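You operate a simulated robot arm through the tools that you are given. There is no shell and no other tool. Be economical: measure what you need, move in short steps, check, and stop when the job is done.

You run a simulated two-armed robot. Do the job below in one go: nothing can be reset, and whatever is moved stays where it is left.

## Task
Fit the blue cylinder, push the almond tart out of its ring and dust its middle.
Fine: cylinder on its peg first; carry the ring with both hands, it ends below the tart; icing from the white shaker, put it back. Spill a teaspoon at most, drop nothing, leave nothing switched on. Set down upright: white shaker.

Only the result counts: the job must be done as asked and must still hold three seconds after the hand-in. Knocking over, shifting, dropping, spilling or breaking anything else fails it.

## Robot
Two 7-joint arms with two-finger parallel grippers on one trunk, on a base that drives. Base frame: it is fixed to the floor where the robot stands at the start and does not move with it; the origin is under the middle of the robot, x ahead of it, y to its left, z up; the surface under the hand at the start is at about z = 880. Units: mm, degrees, N and s.
The left shoulder is at the start at [60, 143, 991], the right one opposite. With the tool pointing down near the work surface each hand reaches from about 320 to 740 mm from the robot's upright axis, wherever it stands, measured 20 degrees to its own side. Places, roughly: chocolate almond tart (15x15x3 cm) [600, -500, 900]. Payload 1.57 kg a hand.
The TCP of each hand is the grasp point between the finger pads, 30 mm short of the fingertips. In the tool frame z runs along the fingers and y along their closing line. The gripper opens to 110 mm. The fingers are 24 mm wide and 12 mm thick; the gripper's body (48 by 112 mm) begins 78 mm behind the TCP.
Orientation is told as [roll, pitch, yaw] about the base's x, y, z axes, in that order, counted from this pose: with the fingers straight down and closing along the base's y, the tool's x points along the base's -x, its y along +y and its z along -z.

## Interface
- The arms move only by the tool play_rows. It takes "left_series", "right_series" or both (then of equal length, played together; a hand with none holds still); each is a list of rows, each a list of 7 numbers: the turn, a rotation vector about the base's x, y, z in degrees, then the shift along the base's x, y, z in mm, then the gripper command, from -1 (shut) to 1 (fully open), values between in proportion. In form: [[ax, ay, az, tx, ty, tz, grip], ...]. A call has 1 to 12 rows; each row is the pose to reach, as a shift and turn from the pose commanded when the call began. A row lasts 0.2 s, in which the tool goes at most 50 mm and 8.6 degrees; a call with a longer step from one row to the next is refused whole, and so is a gripper value outside its range. Where a pose cannot be reached the arm comes as near as it can. A force on the tool above 40 N (or 10 N above the force at the start of the call, whichever is more), or a blocked arm, ends the call early, and 0.2 s more pass. The fingers move at their own pace (about 45 mm/s each) and stop on an object; they squeeze with about 38 N. The grip force told is the motor's: it shows also when the fingers shut on nothing. Time passes only in rows, and 0.2 s behind the last, so rows that repeat a pose let the fingers close. It gives the time, the measured TCP pose, the force on the tool (base axes), the opening and the grip force at its end, in the units of the frame above (readings bear some noise), with the torque about the TCP (base axes, N m) and any sound that the robot's microphone picked up, and new pictures: "views" is both (left out), scene, wrist or none (wrist: the cameras of the hands that moved).
- Cameras (640 x 400 px; columns grow to the right, rows downward): "scene" is now at [41.8, -3.6, 1594.6]; the picture's right is [-0.03, -1.00, 0.00], its down [-0.80, 0.03, -0.60] and it looks along [0.60, -0.02, -0.80] (base axes); focal length 262 px, centre (320, 200). "left" rides on the left gripper at [70, -16, -141] in its tool frame; the picture's right is [0.23, 0.97, 0.00], its down [-0.86, 0.20, -0.48] and it looks along [-0.47, 0.11, 0.88] (tool axes); focal length 222 px, centre (320, 200). "right" rides on the right gripper at [70, 16, -141] in its tool frame; the picture's right is [-0.23, 0.97, 0.00], its down [-0.86, -0.20, -0.48] and it looks along [-0.47, -0.11, 0.88] (tool axes); focal length 222 px, centre (320, 200). There is no depth. A picture from a camera that has moved, and an enlarged one, comes with that camera's place and axes in the base frame and with its lens.
- move_column(by): slides the trunk up (or, below 0, down) by that many mm; the arms and the scene camera ride with it, the base frame stays. It gives what a move gives, with no picture.
- base_move(legs): drives the robot by 1 to 6 legs, each [ahead, left, turn to the left] in mm, mm and degrees, along the robot's own axes; the way and the turn of a leg run together, so that a leg with both is an arc; at most 1500 mm and 180 degrees a leg. The arms and the cameras ride along, it lands a little off, and it stops where it bumps. It gives what a move gives, and a new picture of the scene camera.
- aim_head(pan, tilt): turns the head with the scene camera to pan (to the left, within 86 degrees either way) and tilt (down, from -29 to 69), counted from straight ahead of the robot. It gives what a move gives, and a new picture of the scene camera.
- enlarge(camera, box): a new picture of the part [left, top, right, bottom] of that camera's present view, enlarged. No time passes.
- hand_in(): hands the job in; it is judged then, once.

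Work in short steps. Places have to be worked out from the pictures, the camera data and where the tool is seen: move nearer, look again, correct. Check each grasp and each placing, and mend what went wrong. You have 120 turns and 260 pictures in all, those below and enlarged ones among them. Open the grippers and draw the arms clear of the work before you hand the job in, unless the task says otherwise; then end with one line.

The tools are called after ">>>" as a command line: name --argument value ..., lists and objects as JSON in quotes. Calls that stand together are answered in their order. play_rows: Moves the arms, as the interface text tells. Its arguments: {"type":"object","properties":{"left_series":{"type":"array"},"right_series":{"type":"array"},"views":{"type":"string","enum":["both","scene","wrist","none"]}},"required":[]} The other tools are called the same way: move_column (by) slides the trunk up or down; base_move (legs) drives the base; aim_head (pan, tilt) turns the head that bears the scene camera; enlarge (camera, box) takes an enlarged picture of a part of a camera's view; hand_in () hands the job in.

At the start:

```text
time: 0.0
left_tool_pos: [446.4, 116.8, 1181.7]
left_orientation: [0.0, -0.2, 0.2]
left_wrist_force: [-1.1, -0.3, 0.8]
left_moment: [-0.01, -0.02, -0.04]
left_grip_width: 110.0
left_grip_force: 0.0
right_tool_pos: [508.5, -278.0, 1162.7]
right_orientation: [0.0, -0.1, 0.0]
right_wrist_force: [-0.1, 0.3, 0.3]
right_moment: [-0.03, 0.01, 0.01]
right_grip_width: 110.1
right_grip_force: 0.2
trunk travel left (down, up): [-590.0, 0.0]
robot x, y, heading: [2.9, 1.0, 0.1]
head pan, tilt: [-1.8, 52.8]
```

scene: 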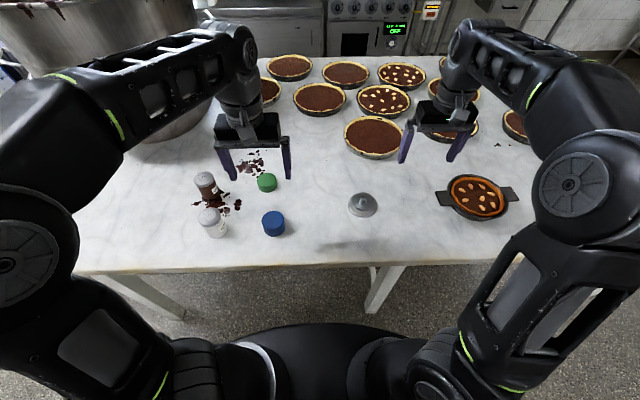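
right: 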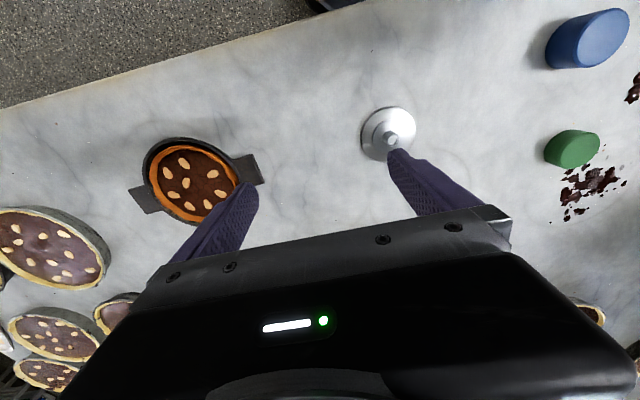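
left: 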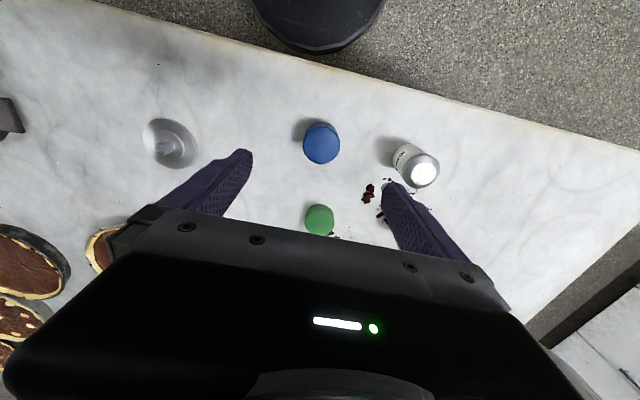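

The scene shows the white shaker and a brown one at left, blue and green cylinders, a peg stand, and the tart in its handled ring at right. I enlarge these parts to see details.

>>> enlarge --camera "scene" --box '[170, 140, 410, 290]'

>>> enlarge --camera "scene" --box '[400, 140, 560, 240]'

>>> enlarge --camera "right" --box '[100, 70, 440, 280]'

>>> enlarge --camera "scene" --box '[200, 0, 640, 140]'

```text
2.67 times, centred on (290, 215) of scene
camera zoom: at [41.8, -3.6, 1594.6], right [-0.03, -1.0, 0.0], down [-0.8, 0.03, -0.6], along [0.6, -0.02, -0.8], focal length 698 px, centre (400, 160)
```

zoom: 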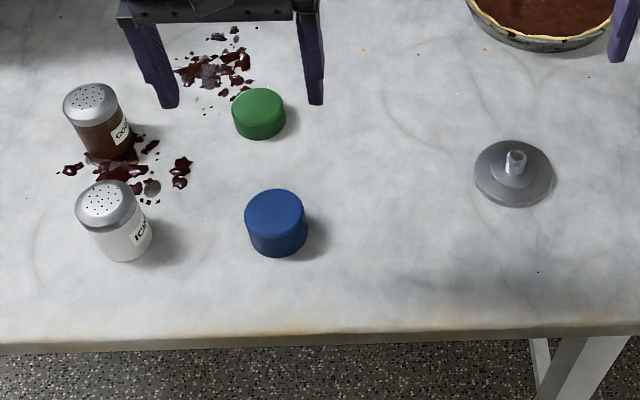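

```text
4.00 times, centred on (480, 190) of scene
camera zoom: at [41.8, -3.6, 1594.6], right [-0.03, -1.0, 0.0], down [-0.8, 0.03, -0.6], along [0.6, -0.02, -0.8], focal length 1047 px, centre (-320, 240)
```

zoom: 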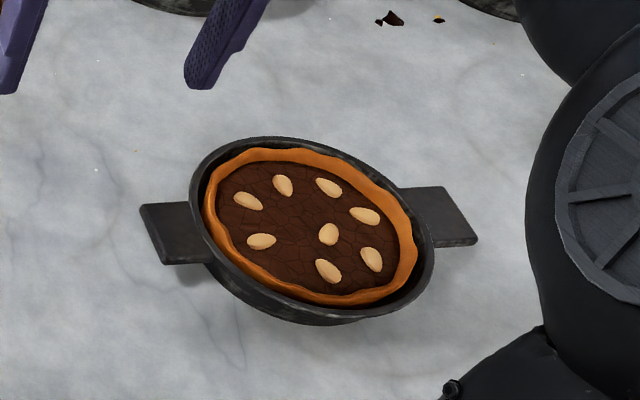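

```text
1.88 times, centred on (270, 175) of right
camera zoom: at [439.9, -263.0, 1302.7], right [0.23, 0.97, 0.0], down [0.86, -0.2, 0.48], along [0.47, -0.11, -0.88], focal length 418 px, centre (414, 247)
```

zoom: 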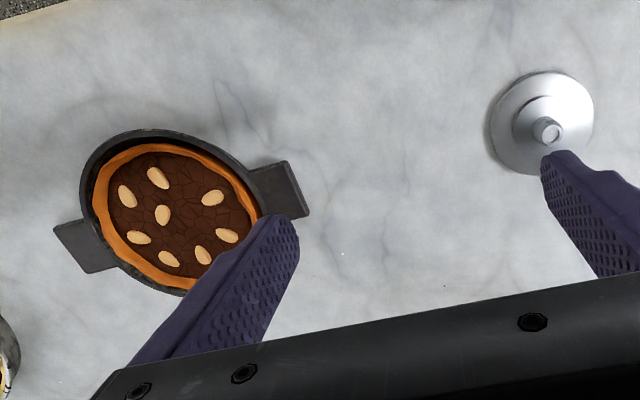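

```text
1.45 times, centred on (420, 70) of scene
camera zoom: at [41.8, -3.6, 1594.6], right [-0.03, -1.0, 0.0], down [-0.8, 0.03, -0.6], along [0.6, -0.02, -0.8], focal length 381 px, centre (174, 389)
```

zoom: 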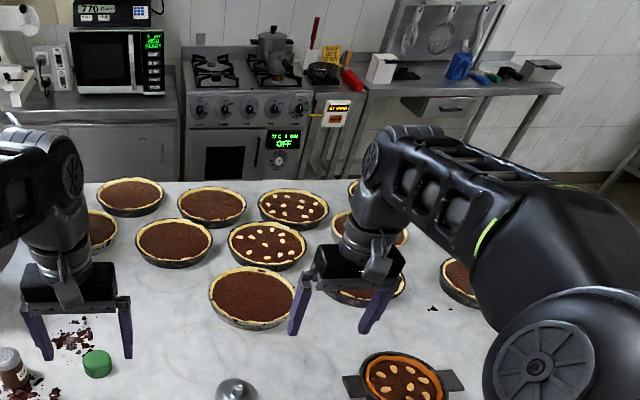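

I estimate the blue cylinder at about (467,124), the peg stand at about (540,-160) and the tart at about (560,-545). I lower the left hand above the cylinder to refine this.

>>> play_rows --left_series '[[0, 0, 0, 7, 2, -40, 1], [0, 0, 0, 14, 5, -80, 1], [0, 0, 0, 20, 7, -110, 1]]' --views "both"

```text
time: 0.8
left_tool_pos: [466.0, 122.2, 1071.0]
left_orientation: [0.0, 0.0, 0.0]
left_wrist_force: [0.7, -0.6, -0.4]
left_moment: [0.0, 0.01, 0.0]
left_grip_width: 110.2
left_grip_force: 0.0
right_tool_pos: [509.2, -279.0, 1162.2]
right_orientation: [0.0, 0.0, 0.0]
right_wrist_force: [0.5, 0.2, -0.4]
right_moment: [0.04, 0.02, -0.02]
right_grip_width: 109.9
right_grip_force: 0.2
trunk travel left (down, up): [-590.0, 0.0]
robot x, y, heading: [1.5, 0.4, 0.1]
head pan, tilt: [-1.8, 52.8]
camera scene: at [42.6, -3.5, 1594.6], right [-0.03, -1.0, 0.0], down [-0.8, 0.03, -0.6], along [0.6, -0.02, -0.8], focal length 262 px, centre (320, 200)
camera left: at [396.9, 106.5, 1214.1], right [-0.23, 0.97, 0.0], down [0.85, 0.2, 0.48], along [0.47, 0.11, -0.88], focal length 222 px, centre (320, 200)
```

scene: 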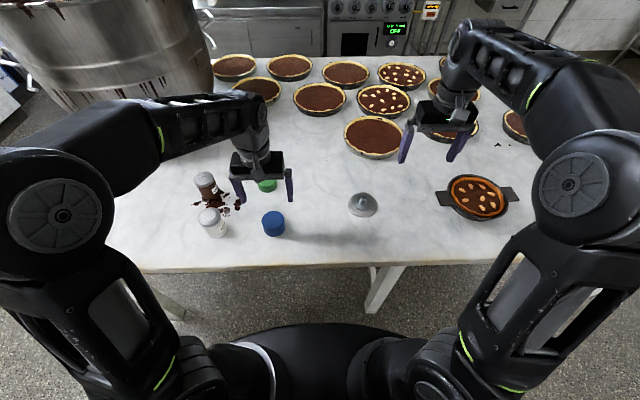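
left: 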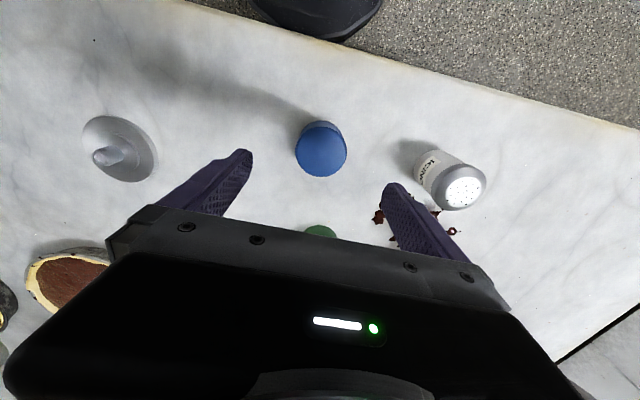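

I zoom the left view for exact measures of the cylinder, peg and shaker.

>>> enlarge --camera "left" --box '[260, 90, 500, 240]'

>>> enlarge --camera "left" --box '[60, 80, 220, 180]'

>>> enlarge --camera "scene" --box '[190, 160, 350, 260]'

>>> enlarge --camera "scene" --box '[330, 180, 394, 220]'

```text
2.67 times, centred on (380, 165) of left
camera zoom: at [396.9, 106.5, 1214.1], right [-0.23, 0.97, 0.0], down [0.85, 0.2, 0.48], along [0.47, 0.11, -0.88], focal length 592 px, centre (160, 293)
```

zoom: 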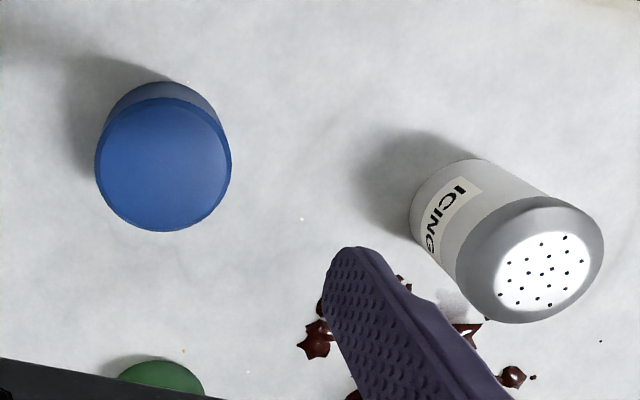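

```text
4.00 times, centred on (140, 130) of left
camera zoom: at [396.9, 106.5, 1214.1], right [-0.23, 0.97, 0.0], down [0.85, 0.2, 0.48], along [0.47, 0.11, -0.88], focal length 888 px, centre (1040, 480)
```

zoom: 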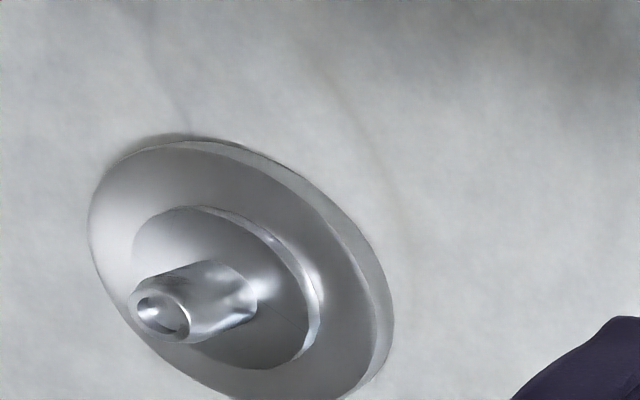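

```text
4.00 times, centred on (270, 210) of scene
camera zoom: at [42.6, -3.5, 1594.6], right [-0.03, -1.0, 0.0], down [-0.8, 0.03, -0.6], along [0.6, -0.02, -0.8], focal length 1047 px, centre (520, 160)
```

zoom: 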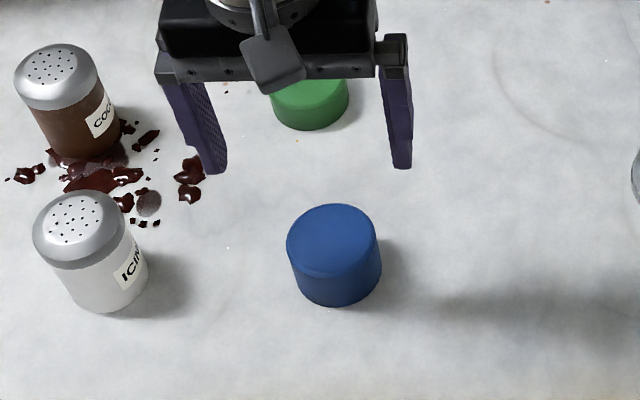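

```text
10.00 times, centred on (362, 200) of scene
camera zoom: at [42.6, -3.5, 1594.6], right [-0.03, -1.0, 0.0], down [-0.8, 0.03, -0.6], along [0.6, -0.02, -0.8], focal length 2618 px, centre (-100, 200)
```

zoom: 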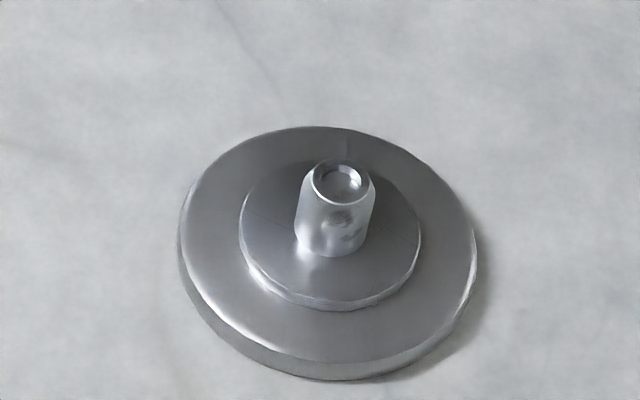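

The blue cylinder's top is triangulated at (480,126,921), diameter about 70. The peg tip is at (559,-164,920). I descend around the cylinder with TCP z about 920.

>>> play_rows --left_series '[[0, 0, 0, 14, 4, -45, 1], [0, 0, 0, 14, 4, -90, 1], [0, 0, 0, 14, 4, -125, 1], [0, 0, 0, 14, 4, -151, 1]]' --views "both"

```text
time: 1.8
left_tool_pos: [480.2, 128.5, 921.4]
left_orientation: [0.0, -0.2, -0.1]
left_wrist_force: [0.2, 0.9, 0.2]
left_moment: [-0.05, 0.0, -0.02]
left_grip_width: 110.0
left_grip_force: 0.0
right_tool_pos: [509.9, -278.1, 1161.8]
right_orientation: [0.1, 0.1, 0.0]
right_wrist_force: [0.0, 0.1, 0.9]
right_moment: [-0.01, 0.01, -0.01]
right_grip_width: 110.0
right_grip_force: 0.1
trunk travel left (down, up): [-590.0, 0.0]
robot x, y, heading: [2.2, 1.9, -0.1]
head pan, tilt: [-1.8, 52.8]
camera scene: at [42.0, -3.6, 1594.6], right [-0.03, -1.0, 0.0], down [-0.8, 0.03, -0.6], along [0.6, -0.02, -0.8], focal length 262 px, centre (320, 200)
camera left: at [410.9, 111.5, 1064.2], right [-0.23, 0.97, 0.0], down [0.85, 0.2, 0.48], along [0.47, 0.11, -0.88], focal length 222 px, centre (320, 200)
```

scene: 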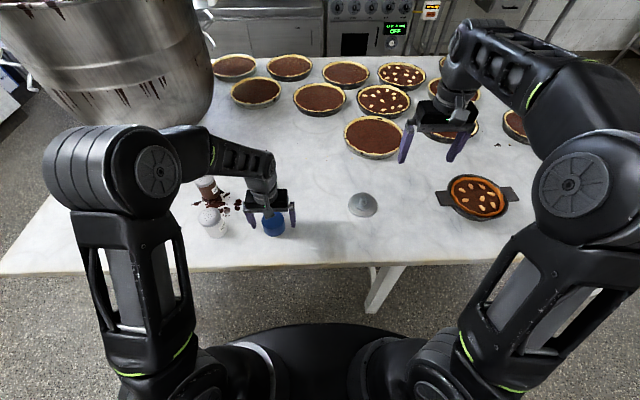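
left: 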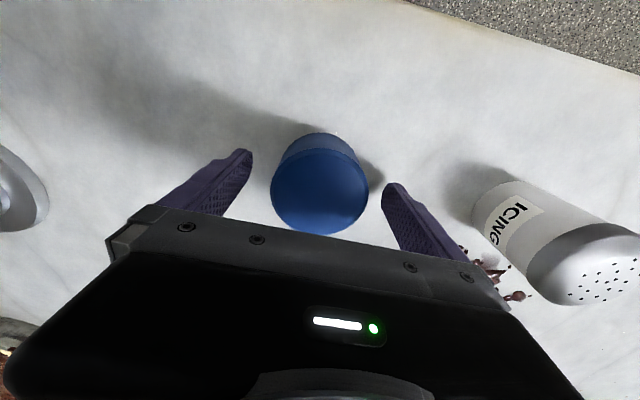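

The cylinder is centred between the fingers, so I close.

>>> play_rows --left_series '[[0, 0, 0, 0, 0, 0, -0.2], [0, 0, 0, 0, 0, 0, -1], [0, 0, 0, 0, 0, 0, -1], [0, 0, 0, 0, 0, 0, -1], [0, 0, 0, 0, 0, 10, -1], [0, 0, 0, 0, 0, 50, -1]]' --views "wrist"

```text
time: 3.2
left_tool_pos: [479.7, 125.9, 973.3]
left_orientation: [-0.1, -0.3, 0.0]
left_wrist_force: [-0.6, 1.3, -0.2]
left_moment: [-0.01, 0.01, -0.03]
left_grip_width: 0.2
left_grip_force: 7.0
right_tool_pos: [507.9, -278.8, 1162.4]
right_orientation: [0.0, -0.1, -0.1]
right_wrist_force: [-0.8, 0.1, -0.2]
right_moment: [-0.01, -0.04, 0.01]
right_grip_width: 109.8
right_grip_force: 0.0
trunk travel left (down, up): [-590.0, 0.0]
robot x, y, heading: [0.6, -2.1, 0.0]
head pan, tilt: [-1.8, 52.8]
camera left: at [410.8, 110.3, 1115.4], right [-0.23, 0.97, 0.0], down [0.85, 0.2, 0.48], along [0.47, 0.11, -0.88], focal length 222 px, centre (320, 200)
```

left: 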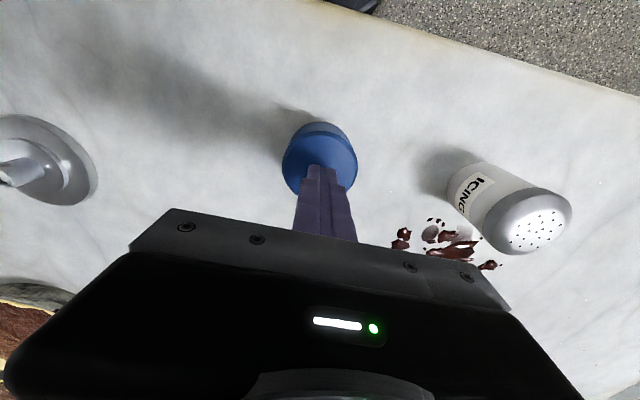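

The fingers shut on nothing and the cylinder still stands on the table, slightly shifted. I look more closely to see why.

>>> enlarge --camera "left" --box '[240, 90, 400, 190]'

>>> enlarge --camera "scene" --box '[210, 160, 338, 240]'

```text
4.00 times, centred on (320, 140) of left
camera zoom: at [410.8, 110.3, 1115.4], right [-0.23, 0.97, 0.0], down [0.85, 0.2, 0.48], along [0.47, 0.11, -0.88], focal length 888 px, centre (320, 440)
```

zoom: 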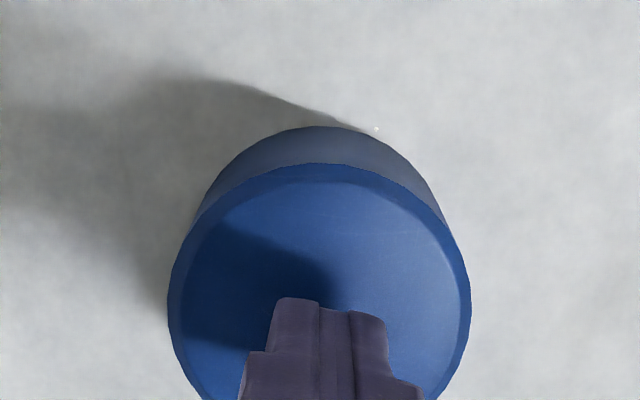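

```text
5.00 times, centred on (274, 200) of scene
camera zoom: at [40.9, -3.4, 1594.6], right [-0.03, -1.0, 0.0], down [-0.8, 0.03, -0.6], along [0.6, -0.02, -0.8], focal length 1309 px, centre (550, 200)
```

zoom: 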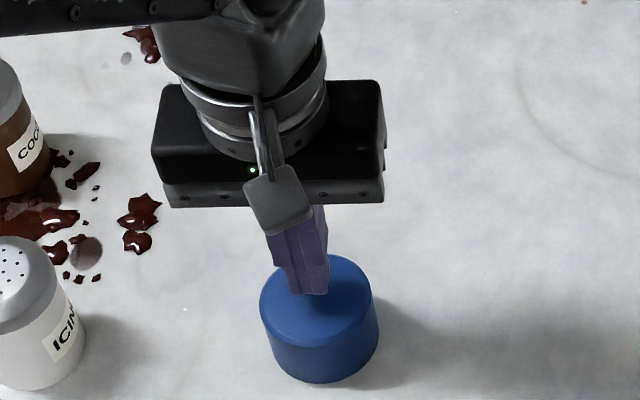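

The cylinder hasn't moved sideways, so the fingers slipped off it when lifting. I reopen, go deeper (tips just above the table), close without lifting and read the width.

>>> play_rows --left_series '[[0, 0, 0, 0, 0, 20, 1], [0, 0, 0, 0, 0, 20, 1], [0, 0, 0, 0, 0, 20, 1], [0, 0, 0, 0, 0, 20, 1], [0, 0, 0, 0, 0, 20, 1], [0, 0, 0, 0, 0, 20, 1], [0, 0, 0, 0, 0, -20, 1], [0, 0, 0, 0, 0, -55, 1]]' --views "none"

>>> play_rows --left_series '[[0, 0, 0, 0, 0, -4, 1], [0, 0, 0, 0, 0, -4, -1], [0, 0, 0, 0, 0, -4, -1], [0, 0, 0, 0, 0, -4, -1], [0, 0, 0, 0, 0, -4, -1], [0, 0, 0, 0, 0, -4, -1]]' --views "both"

```text
time: 5.0
left_tool_pos: [479.5, 126.6, 916.0]
left_orientation: [0.0, -0.2, 0.1]
left_wrist_force: [-0.5, -0.4, 0.3]
left_moment: [-0.01, 0.01, 0.02]
left_grip_width: 110.1
left_grip_force: 0.1
right_tool_pos: [509.9, -279.0, 1162.9]
right_orientation: [0.0, 0.1, 0.0]
right_wrist_force: [-0.4, -0.5, 0.0]
right_moment: [0.01, -0.01, 0.02]
right_grip_width: 110.0
right_grip_force: 0.1
trunk travel left (down, up): [-590.0, 0.0]
robot x, y, heading: [-1.6, -3.7, 0.3]
head pan, tilt: [-1.8, 52.8]
```

```text
time: 6.4
left_tool_pos: [480.2, 127.2, 913.5]
left_orientation: [0.1, -0.1, 0.0]
left_wrist_force: [0.8, -0.3, 1.0]
left_moment: [0.02, -0.01, 0.01]
left_grip_width: 67.2
left_grip_force: 36.6
right_tool_pos: [508.1, -277.2, 1162.5]
right_orientation: [0.0, 0.0, -0.1]
right_wrist_force: [-0.5, 0.8, -0.5]
right_moment: [-0.02, 0.0, 0.02]
right_grip_width: 110.0
right_grip_force: 0.1
trunk travel left (down, up): [-590.0, 0.0]
robot x, y, heading: [0.6, 2.3, -0.2]
head pan, tilt: [-1.8, 52.8]
camera scene: at [41.9, -3.6, 1594.6], right [-0.03, -1.0, 0.0], down [-0.8, 0.03, -0.6], along [0.6, -0.02, -0.8], focal length 262 px, centre (320, 200)
camera left: at [410.4, 110.7, 1055.4], right [-0.23, 0.97, 0.0], down [0.85, 0.2, 0.48], along [0.47, 0.11, -0.88], focal length 222 px, centre (320, 200)
```

scene: 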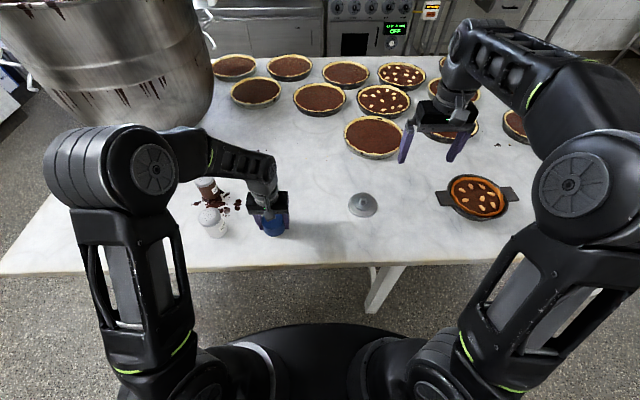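
left: 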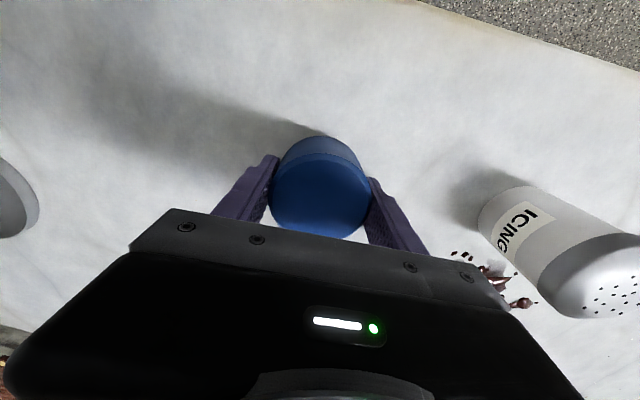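

It is gripped at 67 mm with full force. I lift slowly and check for slip.

>>> play_rows --left_series '[[0, 0, 0, 0, 0, 2, -1], [0, 0, 0, 0, 0, 5, -1], [0, 0, 0, 0, 0, 9, -1], [0, 0, 0, 0, 0, 13, -1], [0, 0, 0, 0, 0, 18, -1]]' --views "both"

```text
time: 7.6
left_tool_pos: [479.3, 127.1, 931.8]
left_orientation: [0.0, -0.2, 0.1]
left_wrist_force: [0.6, -0.4, -1.3]
left_moment: [-0.02, 0.02, -0.03]
left_grip_width: 67.1
left_grip_force: 37.7
right_tool_pos: [508.7, -277.8, 1162.1]
right_orientation: [0.0, -0.1, 0.0]
right_wrist_force: [0.4, -0.5, 0.7]
right_moment: [0.03, 0.0, 0.0]
right_grip_width: 109.8
right_grip_force: 0.1
trunk travel left (down, up): [-590.0, 0.0]
robot x, y, heading: [-1.9, 0.2, 0.2]
head pan, tilt: [-1.8, 52.8]
camera scene: at [41.8, -3.6, 1594.6], right [-0.03, -1.0, 0.0], down [-0.8, 0.03, -0.6], along [0.6, -0.02, -0.8], focal length 262 px, centre (320, 200)
camera left: at [410.8, 111.4, 1073.6], right [-0.23, 0.97, 0.0], down [0.85, 0.2, 0.48], along [0.47, 0.11, -0.88], focal length 222 px, centre (320, 200)
```

scene: 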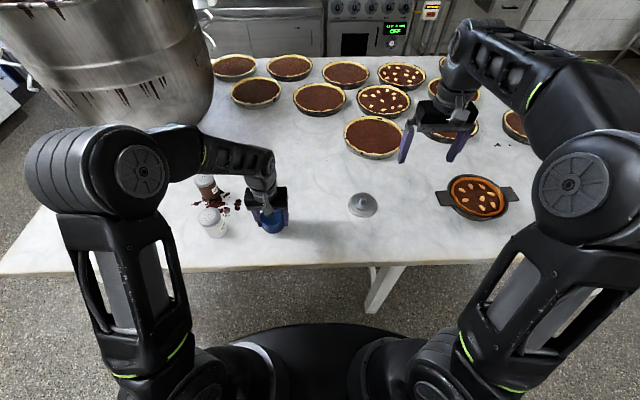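
left: 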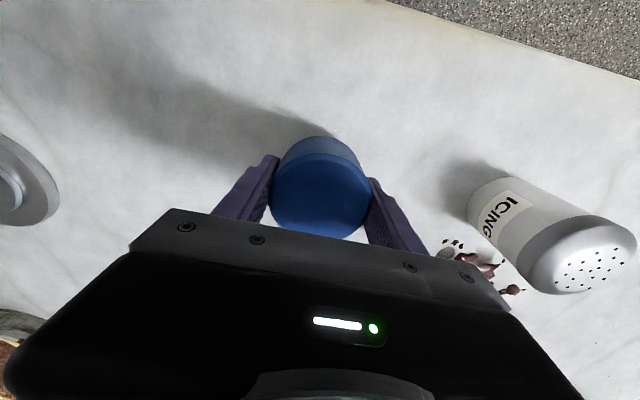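

The cylinder is held and lifted with the hand. I raise it further while I move the right hand away to the right, to clear the space over the peg.

>>> play_rows --left_series '[[0, 0, 0, 0, 0, 10, -1], [0, 0, 0, 0, 0, 25, -1], [0, 0, 0, 0, 0, 45, -1], [0, 0, 0, 0, 0, 65, -1], [0, 0, 0, 0, 0, 75, -1]]' --right_series '[[0, 0, 0, 0, -40, 10, 1], [0, 0, 0, 0, -80, 20, 1], [0, 0, 0, 0, -120, 30, 1], [0, 0, 0, 0, -160, 40, 1], [0, 0, 0, 0, -200, 40, 1]]' --views "none"

>>> play_rows --left_series '[[0, 0, 0, 5, -20, 0, -1], [0, 0, 0, 14, -50, 0, -1], [0, 0, 0, 23, -85, 0, -1], [0, 0, 0, 33, -120, 0, -1], [0, 0, 0, 43, -155, 0, -1], [0, 0, 0, 52, -190, 0, -1], [0, 0, 0, 61, -225, 0, -1], [0, 0, 0, 67, -245, 0, -1], [0, 0, 0, 69, -255, 0, -1]]' --views "both"

```text
time: 8.8
left_tool_pos: [481.9, 127.8, 1005.2]
left_orientation: [0.1, -0.1, 0.0]
left_wrist_force: [0.6, 0.0, -1.5]
left_moment: [0.0, 0.05, -0.03]
left_grip_width: 67.3
left_grip_force: 38.1
right_tool_pos: [519.4, -419.5, 1172.6]
right_orientation: [-3.1, -2.9, -0.8]
right_wrist_force: [-0.5, 0.0, -0.5]
right_moment: [-0.01, 0.02, -0.01]
right_grip_width: 109.6
right_grip_force: 0.0
right hand out of reach, approached as far as the arm can: row 1, 2, 3, 4, 5
trunk travel left (down, up): [-590.0, 0.0]
robot x, y, heading: [3.1, 3.9, -0.0]
head pan, tilt: [-1.8, 52.8]
```

```text
time: 10.8
left_tool_pos: [550.2, -127.5, 1006.4]
left_orientation: [0.0, -0.1, 0.0]
left_wrist_force: [-0.8, 0.0, -1.4]
left_moment: [0.02, -0.01, -0.01]
left_grip_width: 67.1
left_grip_force: 38.5
right_tool_pos: [518.4, -420.6, 1173.8]
right_orientation: [-3.0, -3.0, -0.8]
right_wrist_force: [0.4, -0.7, 1.0]
right_moment: [0.02, -0.01, 0.0]
right_grip_width: 109.8
right_grip_force: 0.1
trunk travel left (down, up): [-590.0, 0.0]
robot x, y, heading: [1.2, -2.5, -0.1]
head pan, tilt: [-1.8, 52.8]
camera scene: at [42.0, -4.1, 1594.6], right [-0.03, -1.0, 0.0], down [-0.8, 0.03, -0.6], along [0.6, -0.02, -0.8], focal length 262 px, centre (320, 200)
camera left: at [480.6, -143.1, 1149.2], right [-0.23, 0.97, 0.0], down [0.85, 0.2, 0.48], along [0.47, 0.11, -0.88], focal length 222 px, centre (320, 200)
```

scene: 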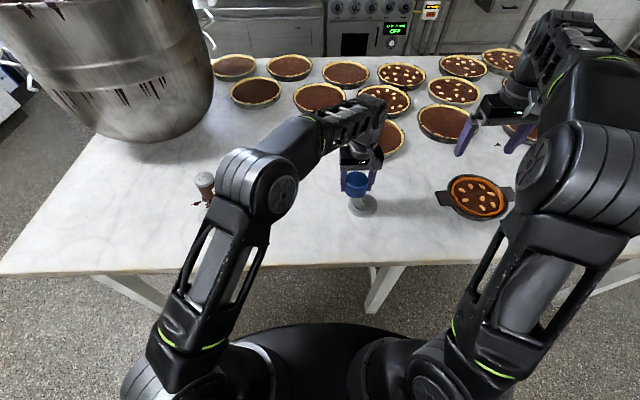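
left: 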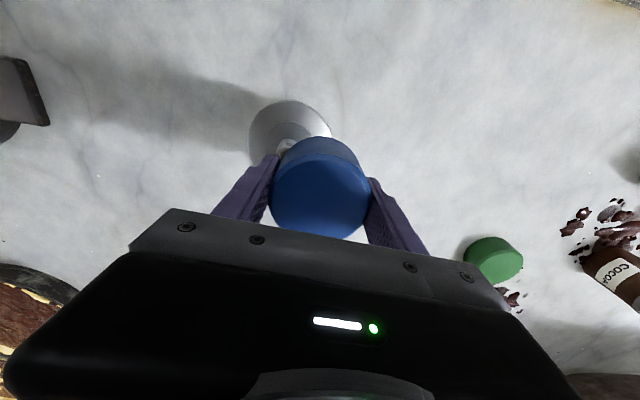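

The cylinder is beside the peg. I zoom in to refine the peg's position from both cameras.

>>> enlarge --camera "left" --box '[220, 90, 380, 190]'

>>> enlarge --camera "scene" --box '[320, 160, 400, 210]'

```text
4.00 times, centred on (300, 140) of left
camera zoom: at [480.6, -143.1, 1149.2], right [-0.23, 0.97, 0.0], down [0.85, 0.2, 0.48], along [0.47, 0.11, -0.88], focal length 888 px, centre (400, 440)
```

zoom: 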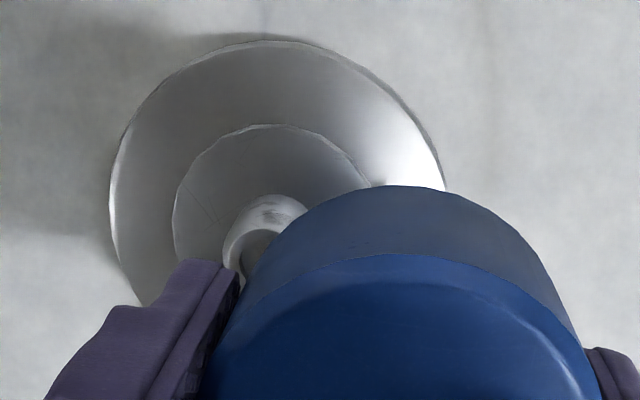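

```text
8.00 times, centred on (360, 185) of scene
camera zoom: at [42.0, -4.1, 1594.6], right [-0.03, -1.0, 0.0], down [-0.8, 0.03, -0.6], along [0.6, -0.02, -0.8], focal length 2095 px, centre (0, 320)
```

zoom: 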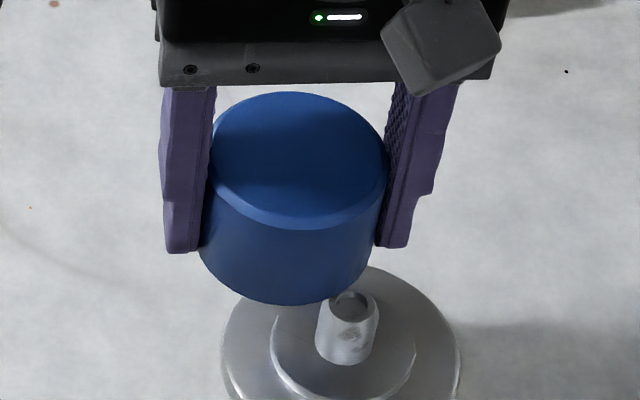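

The peg is about 7 mm ahead and 34 mm right of the held cylinder. I go over it and lower to about 9 mm above the peg tip, then compare.

>>> play_rows --left_series '[[0, 0, 0, 3, -15, 0, -1], [0, 0, 0, 7, -33, 0, -1], [0, 0, 0, 7, -33.5, -25, -1], [0, 0, 0, 7, -33.5, -42, -1], [0, 0, 0, 7, -33.5, -42, -1]]' --views "none"

>>> enlarge --camera "scene" --box '[320, 160, 400, 220]'

>>> enlarge --camera "left" --box '[220, 90, 420, 240]'

>>> enlarge --camera "right" --box '[400, 50, 640, 250]'

```text
time: 12.0
left_tool_pos: [556.2, -161.4, 961.9]
left_orientation: [0.0, -0.2, 0.1]
left_wrist_force: [1.0, -0.1, -1.2]
left_moment: [0.01, 0.0, -0.01]
left_grip_width: 67.1
left_grip_force: 38.0
right_tool_pos: [517.9, -420.1, 1174.4]
right_orientation: [-3.0, -3.0, -0.8]
right_wrist_force: [-0.6, 0.0, 0.5]
right_moment: [0.0, 0.03, -0.01]
right_grip_width: 109.9
right_grip_force: 0.0
trunk travel left (down, up): [-590.0, 0.0]
robot x, y, heading: [-1.0, 0.9, 0.1]
head pan, tilt: [-1.8, 52.8]
```

```text
6.67 times, centred on (360, 190) of scene
camera zoom: at [41.9, -3.6, 1594.6], right [-0.03, -1.0, 0.0], down [-0.8, 0.03, -0.6], along [0.6, -0.02, -0.8], focal length 1746 px, centre (53, 267)
```

zoom: 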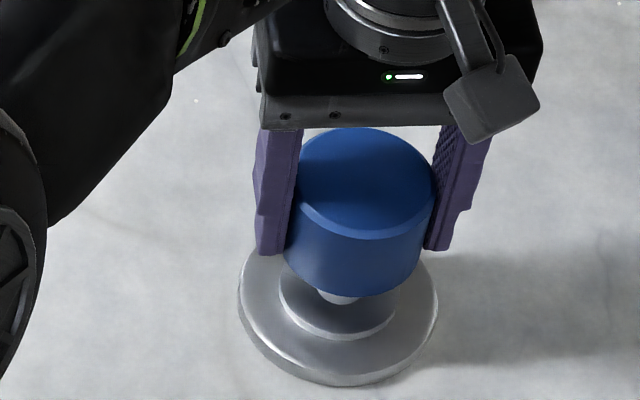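

```text
2.67 times, centred on (320, 165) of left
camera zoom: at [487.1, -177.5, 1106.4], right [-0.23, 0.97, 0.0], down [0.85, 0.2, 0.48], along [0.47, 0.11, -0.88], focal length 592 px, centre (320, 293)
```

zoom: 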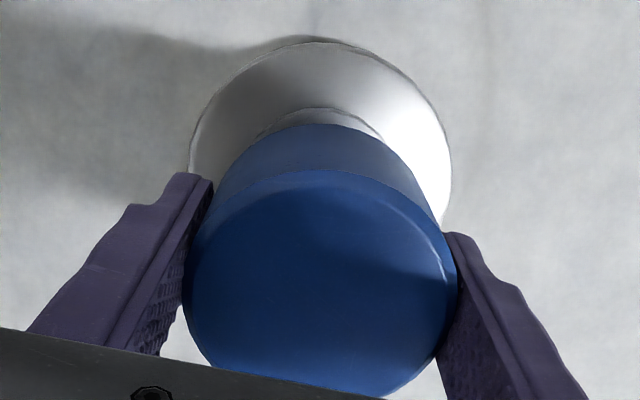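

```text
2.00 times, centred on (520, 150) of right
camera zoom: at [442.6, -396.2, 1309.0], right [0.24, 0.97, -0.04], down [0.83, -0.18, 0.53], along [0.51, -0.16, -0.85], focal length 444 px, centre (-80, 300)
```

zoom: 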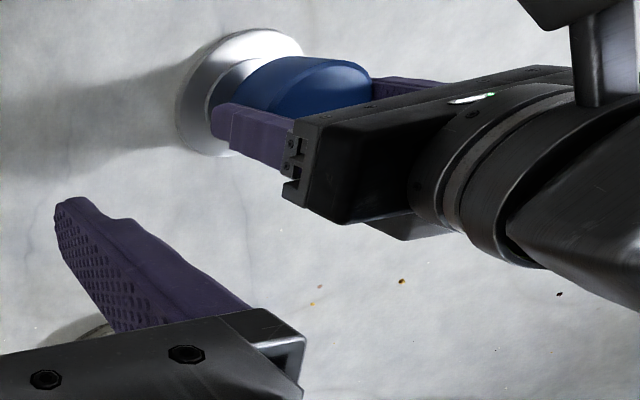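

Careful geometry puts the cylinder axis within about 1-2 mm of the peg. I lower gently and watch the force and height.

>>> play_rows --left_series '[[0, 0, 0, 0, 0, -5, -1], [0, 0, 0, 0, 0, -9, -1], [0, 0, 0, 0, 0, -12, -1], [0, 0, 0, 0, 0, -15, -1]]' --views "none"

>>> enlarge --camera "scene" --box '[320, 160, 400, 220]'

```text
time: 13.0
left_tool_pos: [556.3, -160.8, 948.7]
left_orientation: [0.1, -0.1, 0.0]
left_wrist_force: [-0.4, -0.2, -1.1]
left_moment: [-0.03, 0.01, 0.0]
left_grip_width: 67.0
left_grip_force: 37.5
right_tool_pos: [518.8, -420.5, 1173.4]
right_orientation: [-3.0, -3.0, -0.7]
right_wrist_force: [0.1, 0.1, -0.2]
right_moment: [0.01, 0.03, 0.01]
right_grip_width: 110.0
right_grip_force: 0.1
trunk travel left (down, up): [-590.0, 0.0]
robot x, y, heading: [0.3, 3.1, -0.1]
head pan, tilt: [-1.8, 52.8]
```

```text
6.67 times, centred on (360, 190) of scene
camera zoom: at [42.0, -3.8, 1594.6], right [-0.03, -1.0, 0.0], down [-0.8, 0.03, -0.6], along [0.6, -0.02, -0.8], focal length 1746 px, centre (53, 267)
```

zoom: 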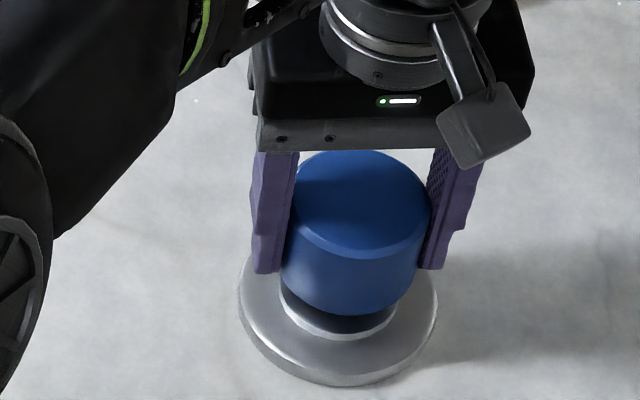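

The bottom should be below the tip with no force yet. I continue down in small steps.

>>> play_rows --left_series '[[0, 0, 0, 0, 0, -3, -1], [0, 0, 0, 0, 0, -6, -1], [0, 0, 0, 0, 0, -9, -1], [0, 0, 0, 0, 0, -12, -1]]' --views "none"

>>> play_rows --left_series '[[0, 0, 0, 0, 0, -3, -1], [0, 0, 0, 0, 0, -6, -1], [0, 0, 0, 0, 0, -9, -1], [0, 0, 0, 0, 0, -12, -1]]' --views "both"

```text
time: 14.0
left_tool_pos: [556.2, -161.9, 936.9]
left_orientation: [0.0, -0.2, 0.1]
left_wrist_force: [0.4, 0.1, -0.6]
left_moment: [-0.02, 0.02, 0.01]
left_grip_width: 67.0
left_grip_force: 37.8
right_tool_pos: [518.5, -420.1, 1173.9]
right_orientation: [-3.1, -3.0, -0.9]
right_wrist_force: [0.5, -0.2, -0.2]
right_moment: [0.0, 0.03, 0.0]
right_grip_width: 110.0
right_grip_force: 0.1
trunk travel left (down, up): [-590.0, 0.0]
robot x, y, heading: [-0.9, -3.3, 0.1]
head pan, tilt: [-1.8, 52.8]
```

```text
time: 15.0
left_tool_pos: [556.0, -161.5, 930.3]
left_orientation: [-0.3, -0.7, 0.1]
left_wrist_force: [-1.3, 2.5, 36.3]
left_moment: [0.55, 0.16, -0.19]
left_grip_width: 67.4
left_grip_force: 38.4
right_tool_pos: [515.0, -419.4, 1175.8]
right_orientation: [-3.2, -3.1, -0.7]
right_wrist_force: [-0.2, -0.5, -0.3]
right_moment: [0.02, -0.01, 0.02]
right_grip_width: 109.9
right_grip_force: 0.0
trunk travel left (down, up): [-590.0, 0.0]
robot x, y, heading: [1.9, -0.1, -0.1]
head pan, tilt: [-1.8, 52.8]
heard: snap
camera scene: at [38.2, -2.4, 1595.3], right [-0.03, -1.0, 0.0], down [-0.8, 0.02, -0.61], along [0.61, -0.02, -0.8], focal length 262 px, centre (320, 200)
camera left: at [485.6, -176.8, 1072.6], right [-0.23, 0.97, -0.01], down [0.85, 0.2, 0.49], along [0.48, 0.1, -0.87], focal length 222 px, centre (320, 200)
```

scene: 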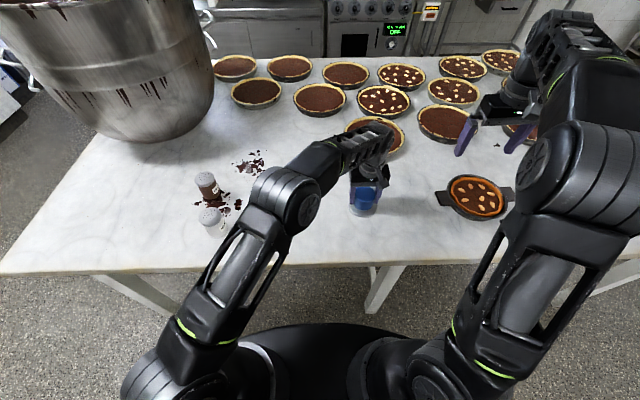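
left: 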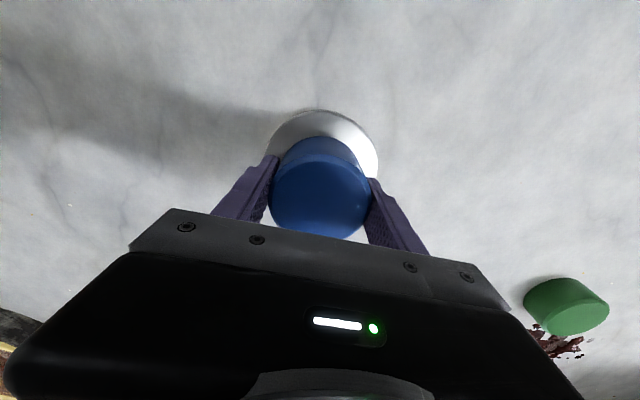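

A snap was heard with 36 N upward force, so the cylinder seems to have clicked down. I zoom to check that it is seated.

>>> enlarge --camera "scene" --box '[330, 170, 402, 224]'

>>> enlarge --camera "left" --box '[240, 90, 400, 200]'

```text
7.41 times, centred on (366, 197) of scene
camera zoom: at [38.2, -2.4, 1595.3], right [-0.03, -1.0, 0.0], down [-0.8, 0.02, -0.61], along [0.61, -0.02, -0.8], focal length 1940 px, centre (-21, 222)
```

zoom: 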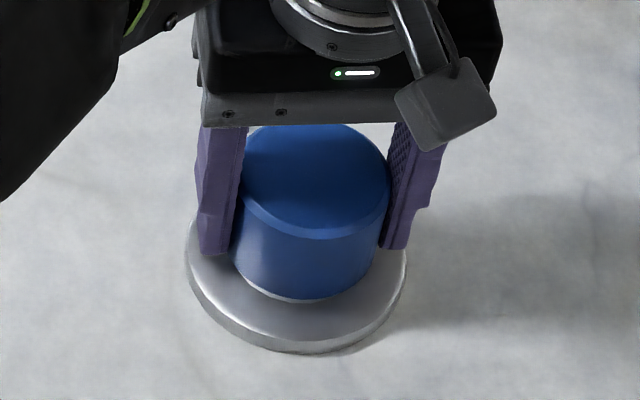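

```text
3.64 times, centred on (320, 145) of left
camera zoom: at [485.6, -176.8, 1072.6], right [-0.23, 0.97, -0.01], down [0.85, 0.2, 0.49], along [0.48, 0.1, -0.87], focal length 808 px, centre (320, 400)
```

zoom: 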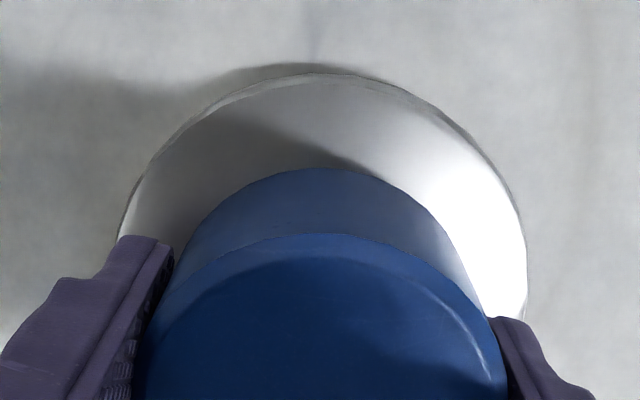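

It sits flush on the second tier. I relax the downward push, open and lift clear.

>>> play_rows --left_series '[[0, 0, 0, 0, 0, 3, -1], [0, 0, 0, 0, 0, 6, -1], [0, 0, 0, 0, 0, 6, 0.6], [0, 0, 0, 0, 0, 6, 1], [0, 0, 0, 0, 0, 6, 1], [0, 0, 0, 0, 0, 6, 1], [0, 0, 0, 0, 0, 30, 1], [0, 0, 0, 0, 0, 75, 1]]' --views "none"

>>> enlarge --camera "scene" --box '[320, 150, 400, 230]'

>>> enlarge --camera "left" --box '[220, 90, 420, 240]'

```text
time: 16.8
left_tool_pos: [554.2, -161.4, 1000.4]
left_orientation: [0.0, -0.1, 0.0]
left_wrist_force: [-0.1, 0.3, -0.1]
left_moment: [0.03, 0.01, -0.02]
left_grip_width: 109.9
left_grip_force: 0.1
right_tool_pos: [517.5, -420.5, 1173.6]
right_orientation: [-3.0, -3.0, -0.8]
right_wrist_force: [0.5, 0.3, -0.4]
right_moment: [0.0, 0.0, -0.01]
right_grip_width: 110.0
right_grip_force: 0.1
trunk travel left (down, up): [-590.0, 0.0]
robot x, y, heading: [1.5, -3.4, 0.1]
head pan, tilt: [-1.8, 52.8]
```

```text
5.00 times, centred on (360, 190) of scene
camera zoom: at [41.2, -3.6, 1594.6], right [-0.03, -1.0, 0.0], down [-0.8, 0.03, -0.6], along [0.6, -0.02, -0.8], focal length 1309 px, centre (120, 250)
```

zoom: 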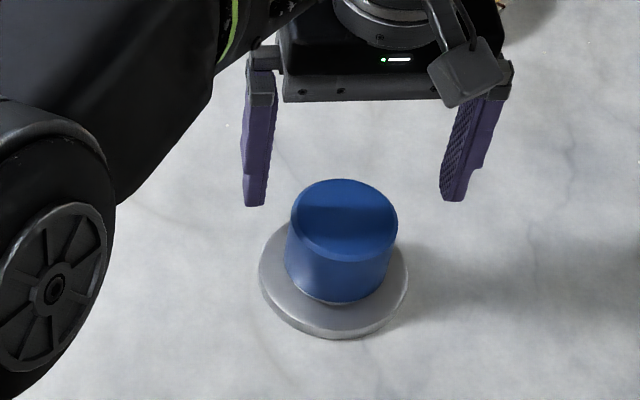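

```text
2.67 times, centred on (320, 165) of left
camera zoom: at [485.6, -177.8, 1143.7], right [-0.23, 0.97, 0.0], down [0.85, 0.2, 0.48], along [0.47, 0.11, -0.88], focal length 592 px, centre (320, 293)
```

zoom: 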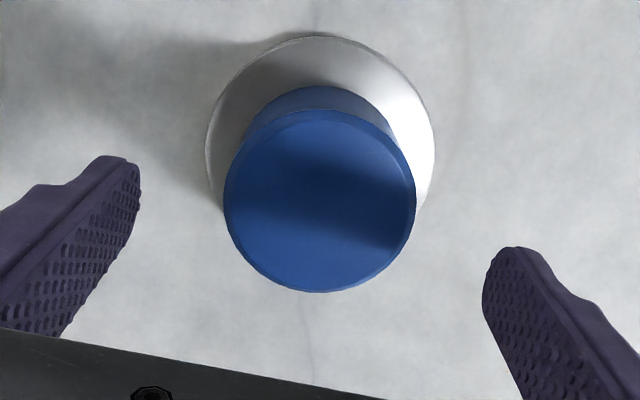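

The cylinder is seated upright on the peg. I raise the left hand, drive right by 350 mm so both the tart and the peg are in reach, and then look at the ring.

>>> play_rows --left_series '[[0, 0, 0, -10, 20, 45, 1], [0, 0, 0, -20, 40, 90, 1], [0, 0, 0, -30, 80, 110, 1]]' --views "none"

>>> base_move --legs '[[0, -350, 0]]'

```text
refused: row 1 steps farther than a row can; nothing moved
```

```text
time: 19.1
left_tool_pos: [553.3, -516.5, 1000.7]
left_orientation: [0.0, -0.1, -0.3]
left_wrist_force: [-0.8, 0.1, 0.7]
left_moment: [-0.01, -0.02, 0.01]
left_grip_width: 110.0
left_grip_force: 0.0
right_tool_pos: [513.6, -774.9, 1173.9]
right_orientation: [-3.0, -3.1, -1.1]
right_wrist_force: [-0.5, -0.6, 0.3]
right_moment: [0.02, 0.01, 0.02]
right_grip_width: 110.1
right_grip_force: 0.1
trunk travel left (down, up): [-590.0, 0.0]
robot x, y, heading: [-1.4, -349.8, -0.4]
head pan, tilt: [-1.8, 52.8]
camera scene: at [40.7, -355.5, 1594.6], right [-0.04, -1.0, 0.0], down [-0.8, 0.03, -0.6], along [0.6, -0.02, -0.8], focal length 262 px, centre (320, 200)
```

scene: 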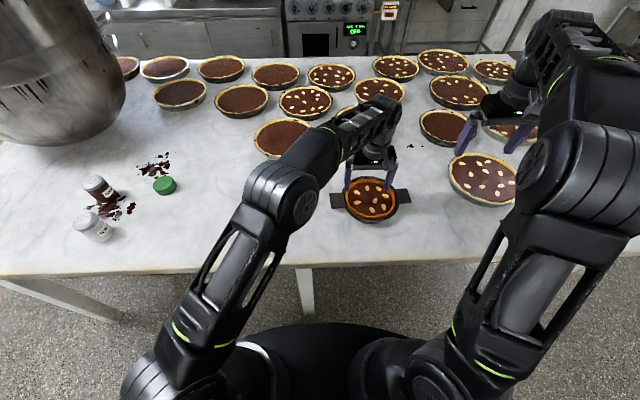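

The arm row was refused for being too long a step, but the drive passed clear (tips at 970 above everything). Now I raise the left hand away from the tart and check.

>>> play_rows --left_series '[[0, 0, 0, -5, 15, 40, 1], [0, 0, 0, -10, 40, 75, 1], [0, 0, 0, -10, 75, 100, 1], [0, 0, 0, -10, 120, 100, 1], [0, 0, 0, -10, 160, 100, 1]]' --views "both"

```text
time: 20.3
left_tool_pos: [543.9, -355.4, 1099.7]
left_orientation: [0.1, 0.0, -0.4]
left_wrist_force: [-0.4, 0.2, -0.1]
left_moment: [0.02, 0.01, 0.01]
left_grip_width: 109.7
left_grip_force: 0.2
left hand out of reach, approached as far as the arm can: row 3
right_tool_pos: [513.9, -774.9, 1173.9]
right_orientation: [-3.0, -3.1, -1.1]
right_wrist_force: [-0.1, -0.9, 0.4]
right_moment: [0.02, 0.01, 0.01]
right_grip_width: 110.1
right_grip_force: 0.2
trunk travel left (down, up): [-590.0, 0.0]
robot x, y, heading: [-0.6, -351.0, -0.3]
head pan, tilt: [-1.8, 52.8]
camera scene: at [41.0, -354.9, 1594.5], right [-0.04, -1.0, 0.0], down [-0.8, 0.03, -0.6], along [0.6, -0.02, -0.8], focal length 262 px, centre (320, 200)
camera left: at [474.4, -371.0, 1243.2], right [-0.22, 0.98, 0.0], down [0.86, 0.19, 0.48], along [0.47, 0.11, -0.88], focal length 222 px, centre (320, 200)
```

scene: 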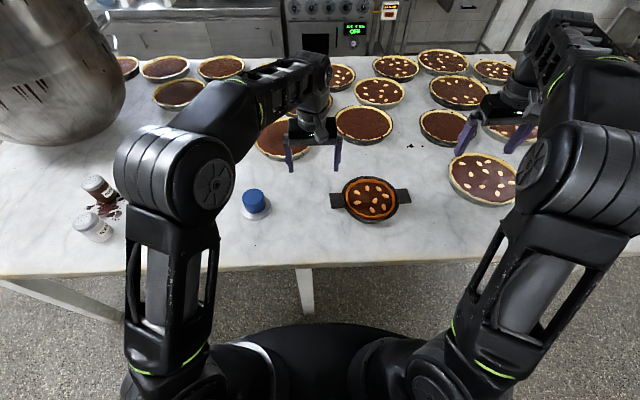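
left: 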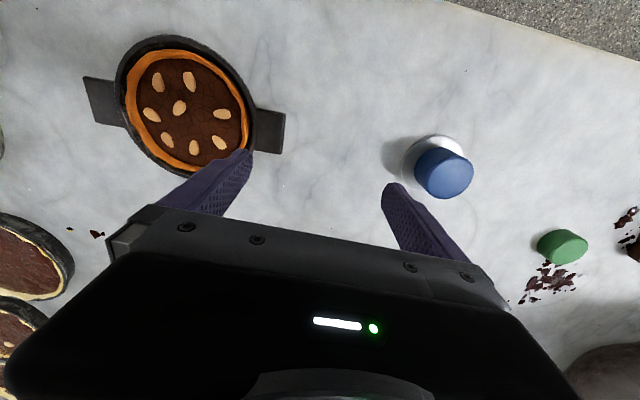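

I measure the ring and its tabs with zooms from both cameras.

>>> enlarge --camera "scene" --box '[320, 165, 420, 230]'

>>> enlarge --camera "left" --box '[70, 20, 310, 190]'

```text
6.15 times, centred on (370, 198) of scene
camera zoom: at [41.0, -354.9, 1594.5], right [-0.04, -1.0, 0.0], down [-0.8, 0.03, -0.6], along [0.6, -0.02, -0.8], focal length 1611 px, centre (12, 215)
```

zoom: 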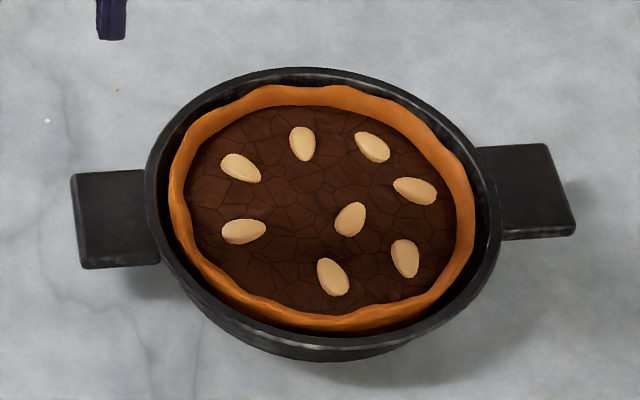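

```text
2.35 times, centred on (190, 105) of left
camera zoom: at [474.4, -371.0, 1243.2], right [-0.22, 0.98, 0.0], down [0.86, 0.19, 0.48], along [0.47, 0.11, -0.88], focal length 523 px, centre (626, 424)
```

zoom: 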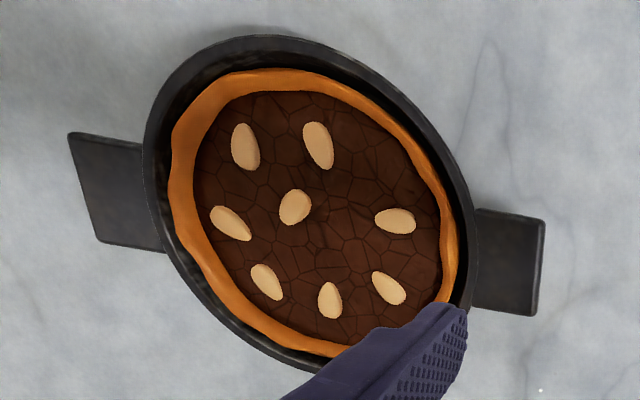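

Tabs triangulated: left tab centre (557.5,-429,908), right tab (568,-654,908), each about 62 mm wide in x. I turn the hands so that the fingers close along x, with the cameras on the outer sides.

>>> play_rows --left_series '[[0, 0, -8, 0, 0, 0, 1], [0, 0, -16, 0, 0, 0, 1], [0, 0, -24, 0, 0, 0, 1], [0, 0, -32, 0, 0, 0, 1], [0, 0, -40, 0, 0, 0, 1], [0, 0, -48, 0, 0, 0, 1], [0, 0, -56, 0, 0, 0, 1], [0, 0, -64, 0, 0, 0, 1], [0, 0, -72, 0, 0, 0, 1], [0, 0, -80, 0, 0, 0, 1], [0, 0, -87, 0, 0, 0, 1]]' --right_series '[[0, 0, 0, 0, 34, -25, 1], [0, 0, 0, 0, 70, -50, 1], [0, 0, 0, 0, 105, -75, 1], [0, 0, 0, 0, 140, -100, 1], [0, 0, 0, 0, 170, -100, 1], [0, 0, 8, 0, 170, -100, 1], [0, 0, 16, 0, 170, -100, 1], [0, 0, 24, 0, 170, -100, 1], [0, 0, 32, 0, 170, -100, 1], [0, 0, 40, 0, 170, -100, 1], [0, 0, 48, 0, 170, -100, 1]]' --views "scene"

```text
time: 22.7
left_tool_pos: [543.6, -356.3, 1100.3]
left_orientation: [0.0, -0.1, -87.5]
left_wrist_force: [1.0, 0.5, 0.0]
left_moment: [-0.02, 0.0, -0.02]
left_grip_width: 109.9
left_grip_force: 0.1
right_tool_pos: [513.3, -603.5, 1072.6]
right_orientation: [-3.0, -2.9, 46.9]
right_wrist_force: [-0.9, 0.3, 0.1]
right_moment: [-0.02, 0.01, 0.0]
right_grip_width: 110.2
right_grip_force: 0.0
trunk travel left (down, up): [-590.0, 0.0]
robot x, y, heading: [-3.4, -353.2, -0.4]
head pan, tilt: [-1.8, 52.8]
camera scene: at [40.7, -354.3, 1594.6], right [-0.04, -1.0, 0.0], down [-0.8, 0.03, -0.6], along [0.6, -0.02, -0.8], focal length 262 px, centre (320, 200)
```

scene: 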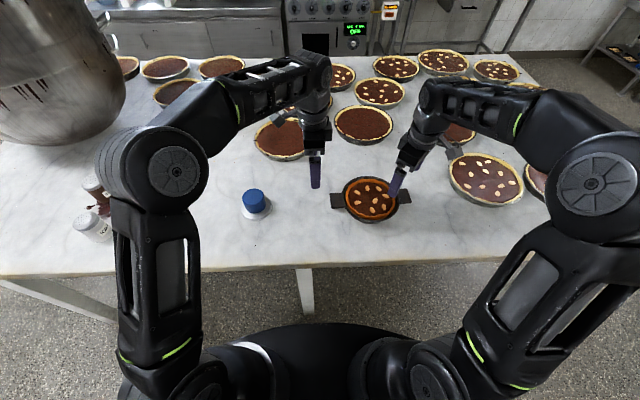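

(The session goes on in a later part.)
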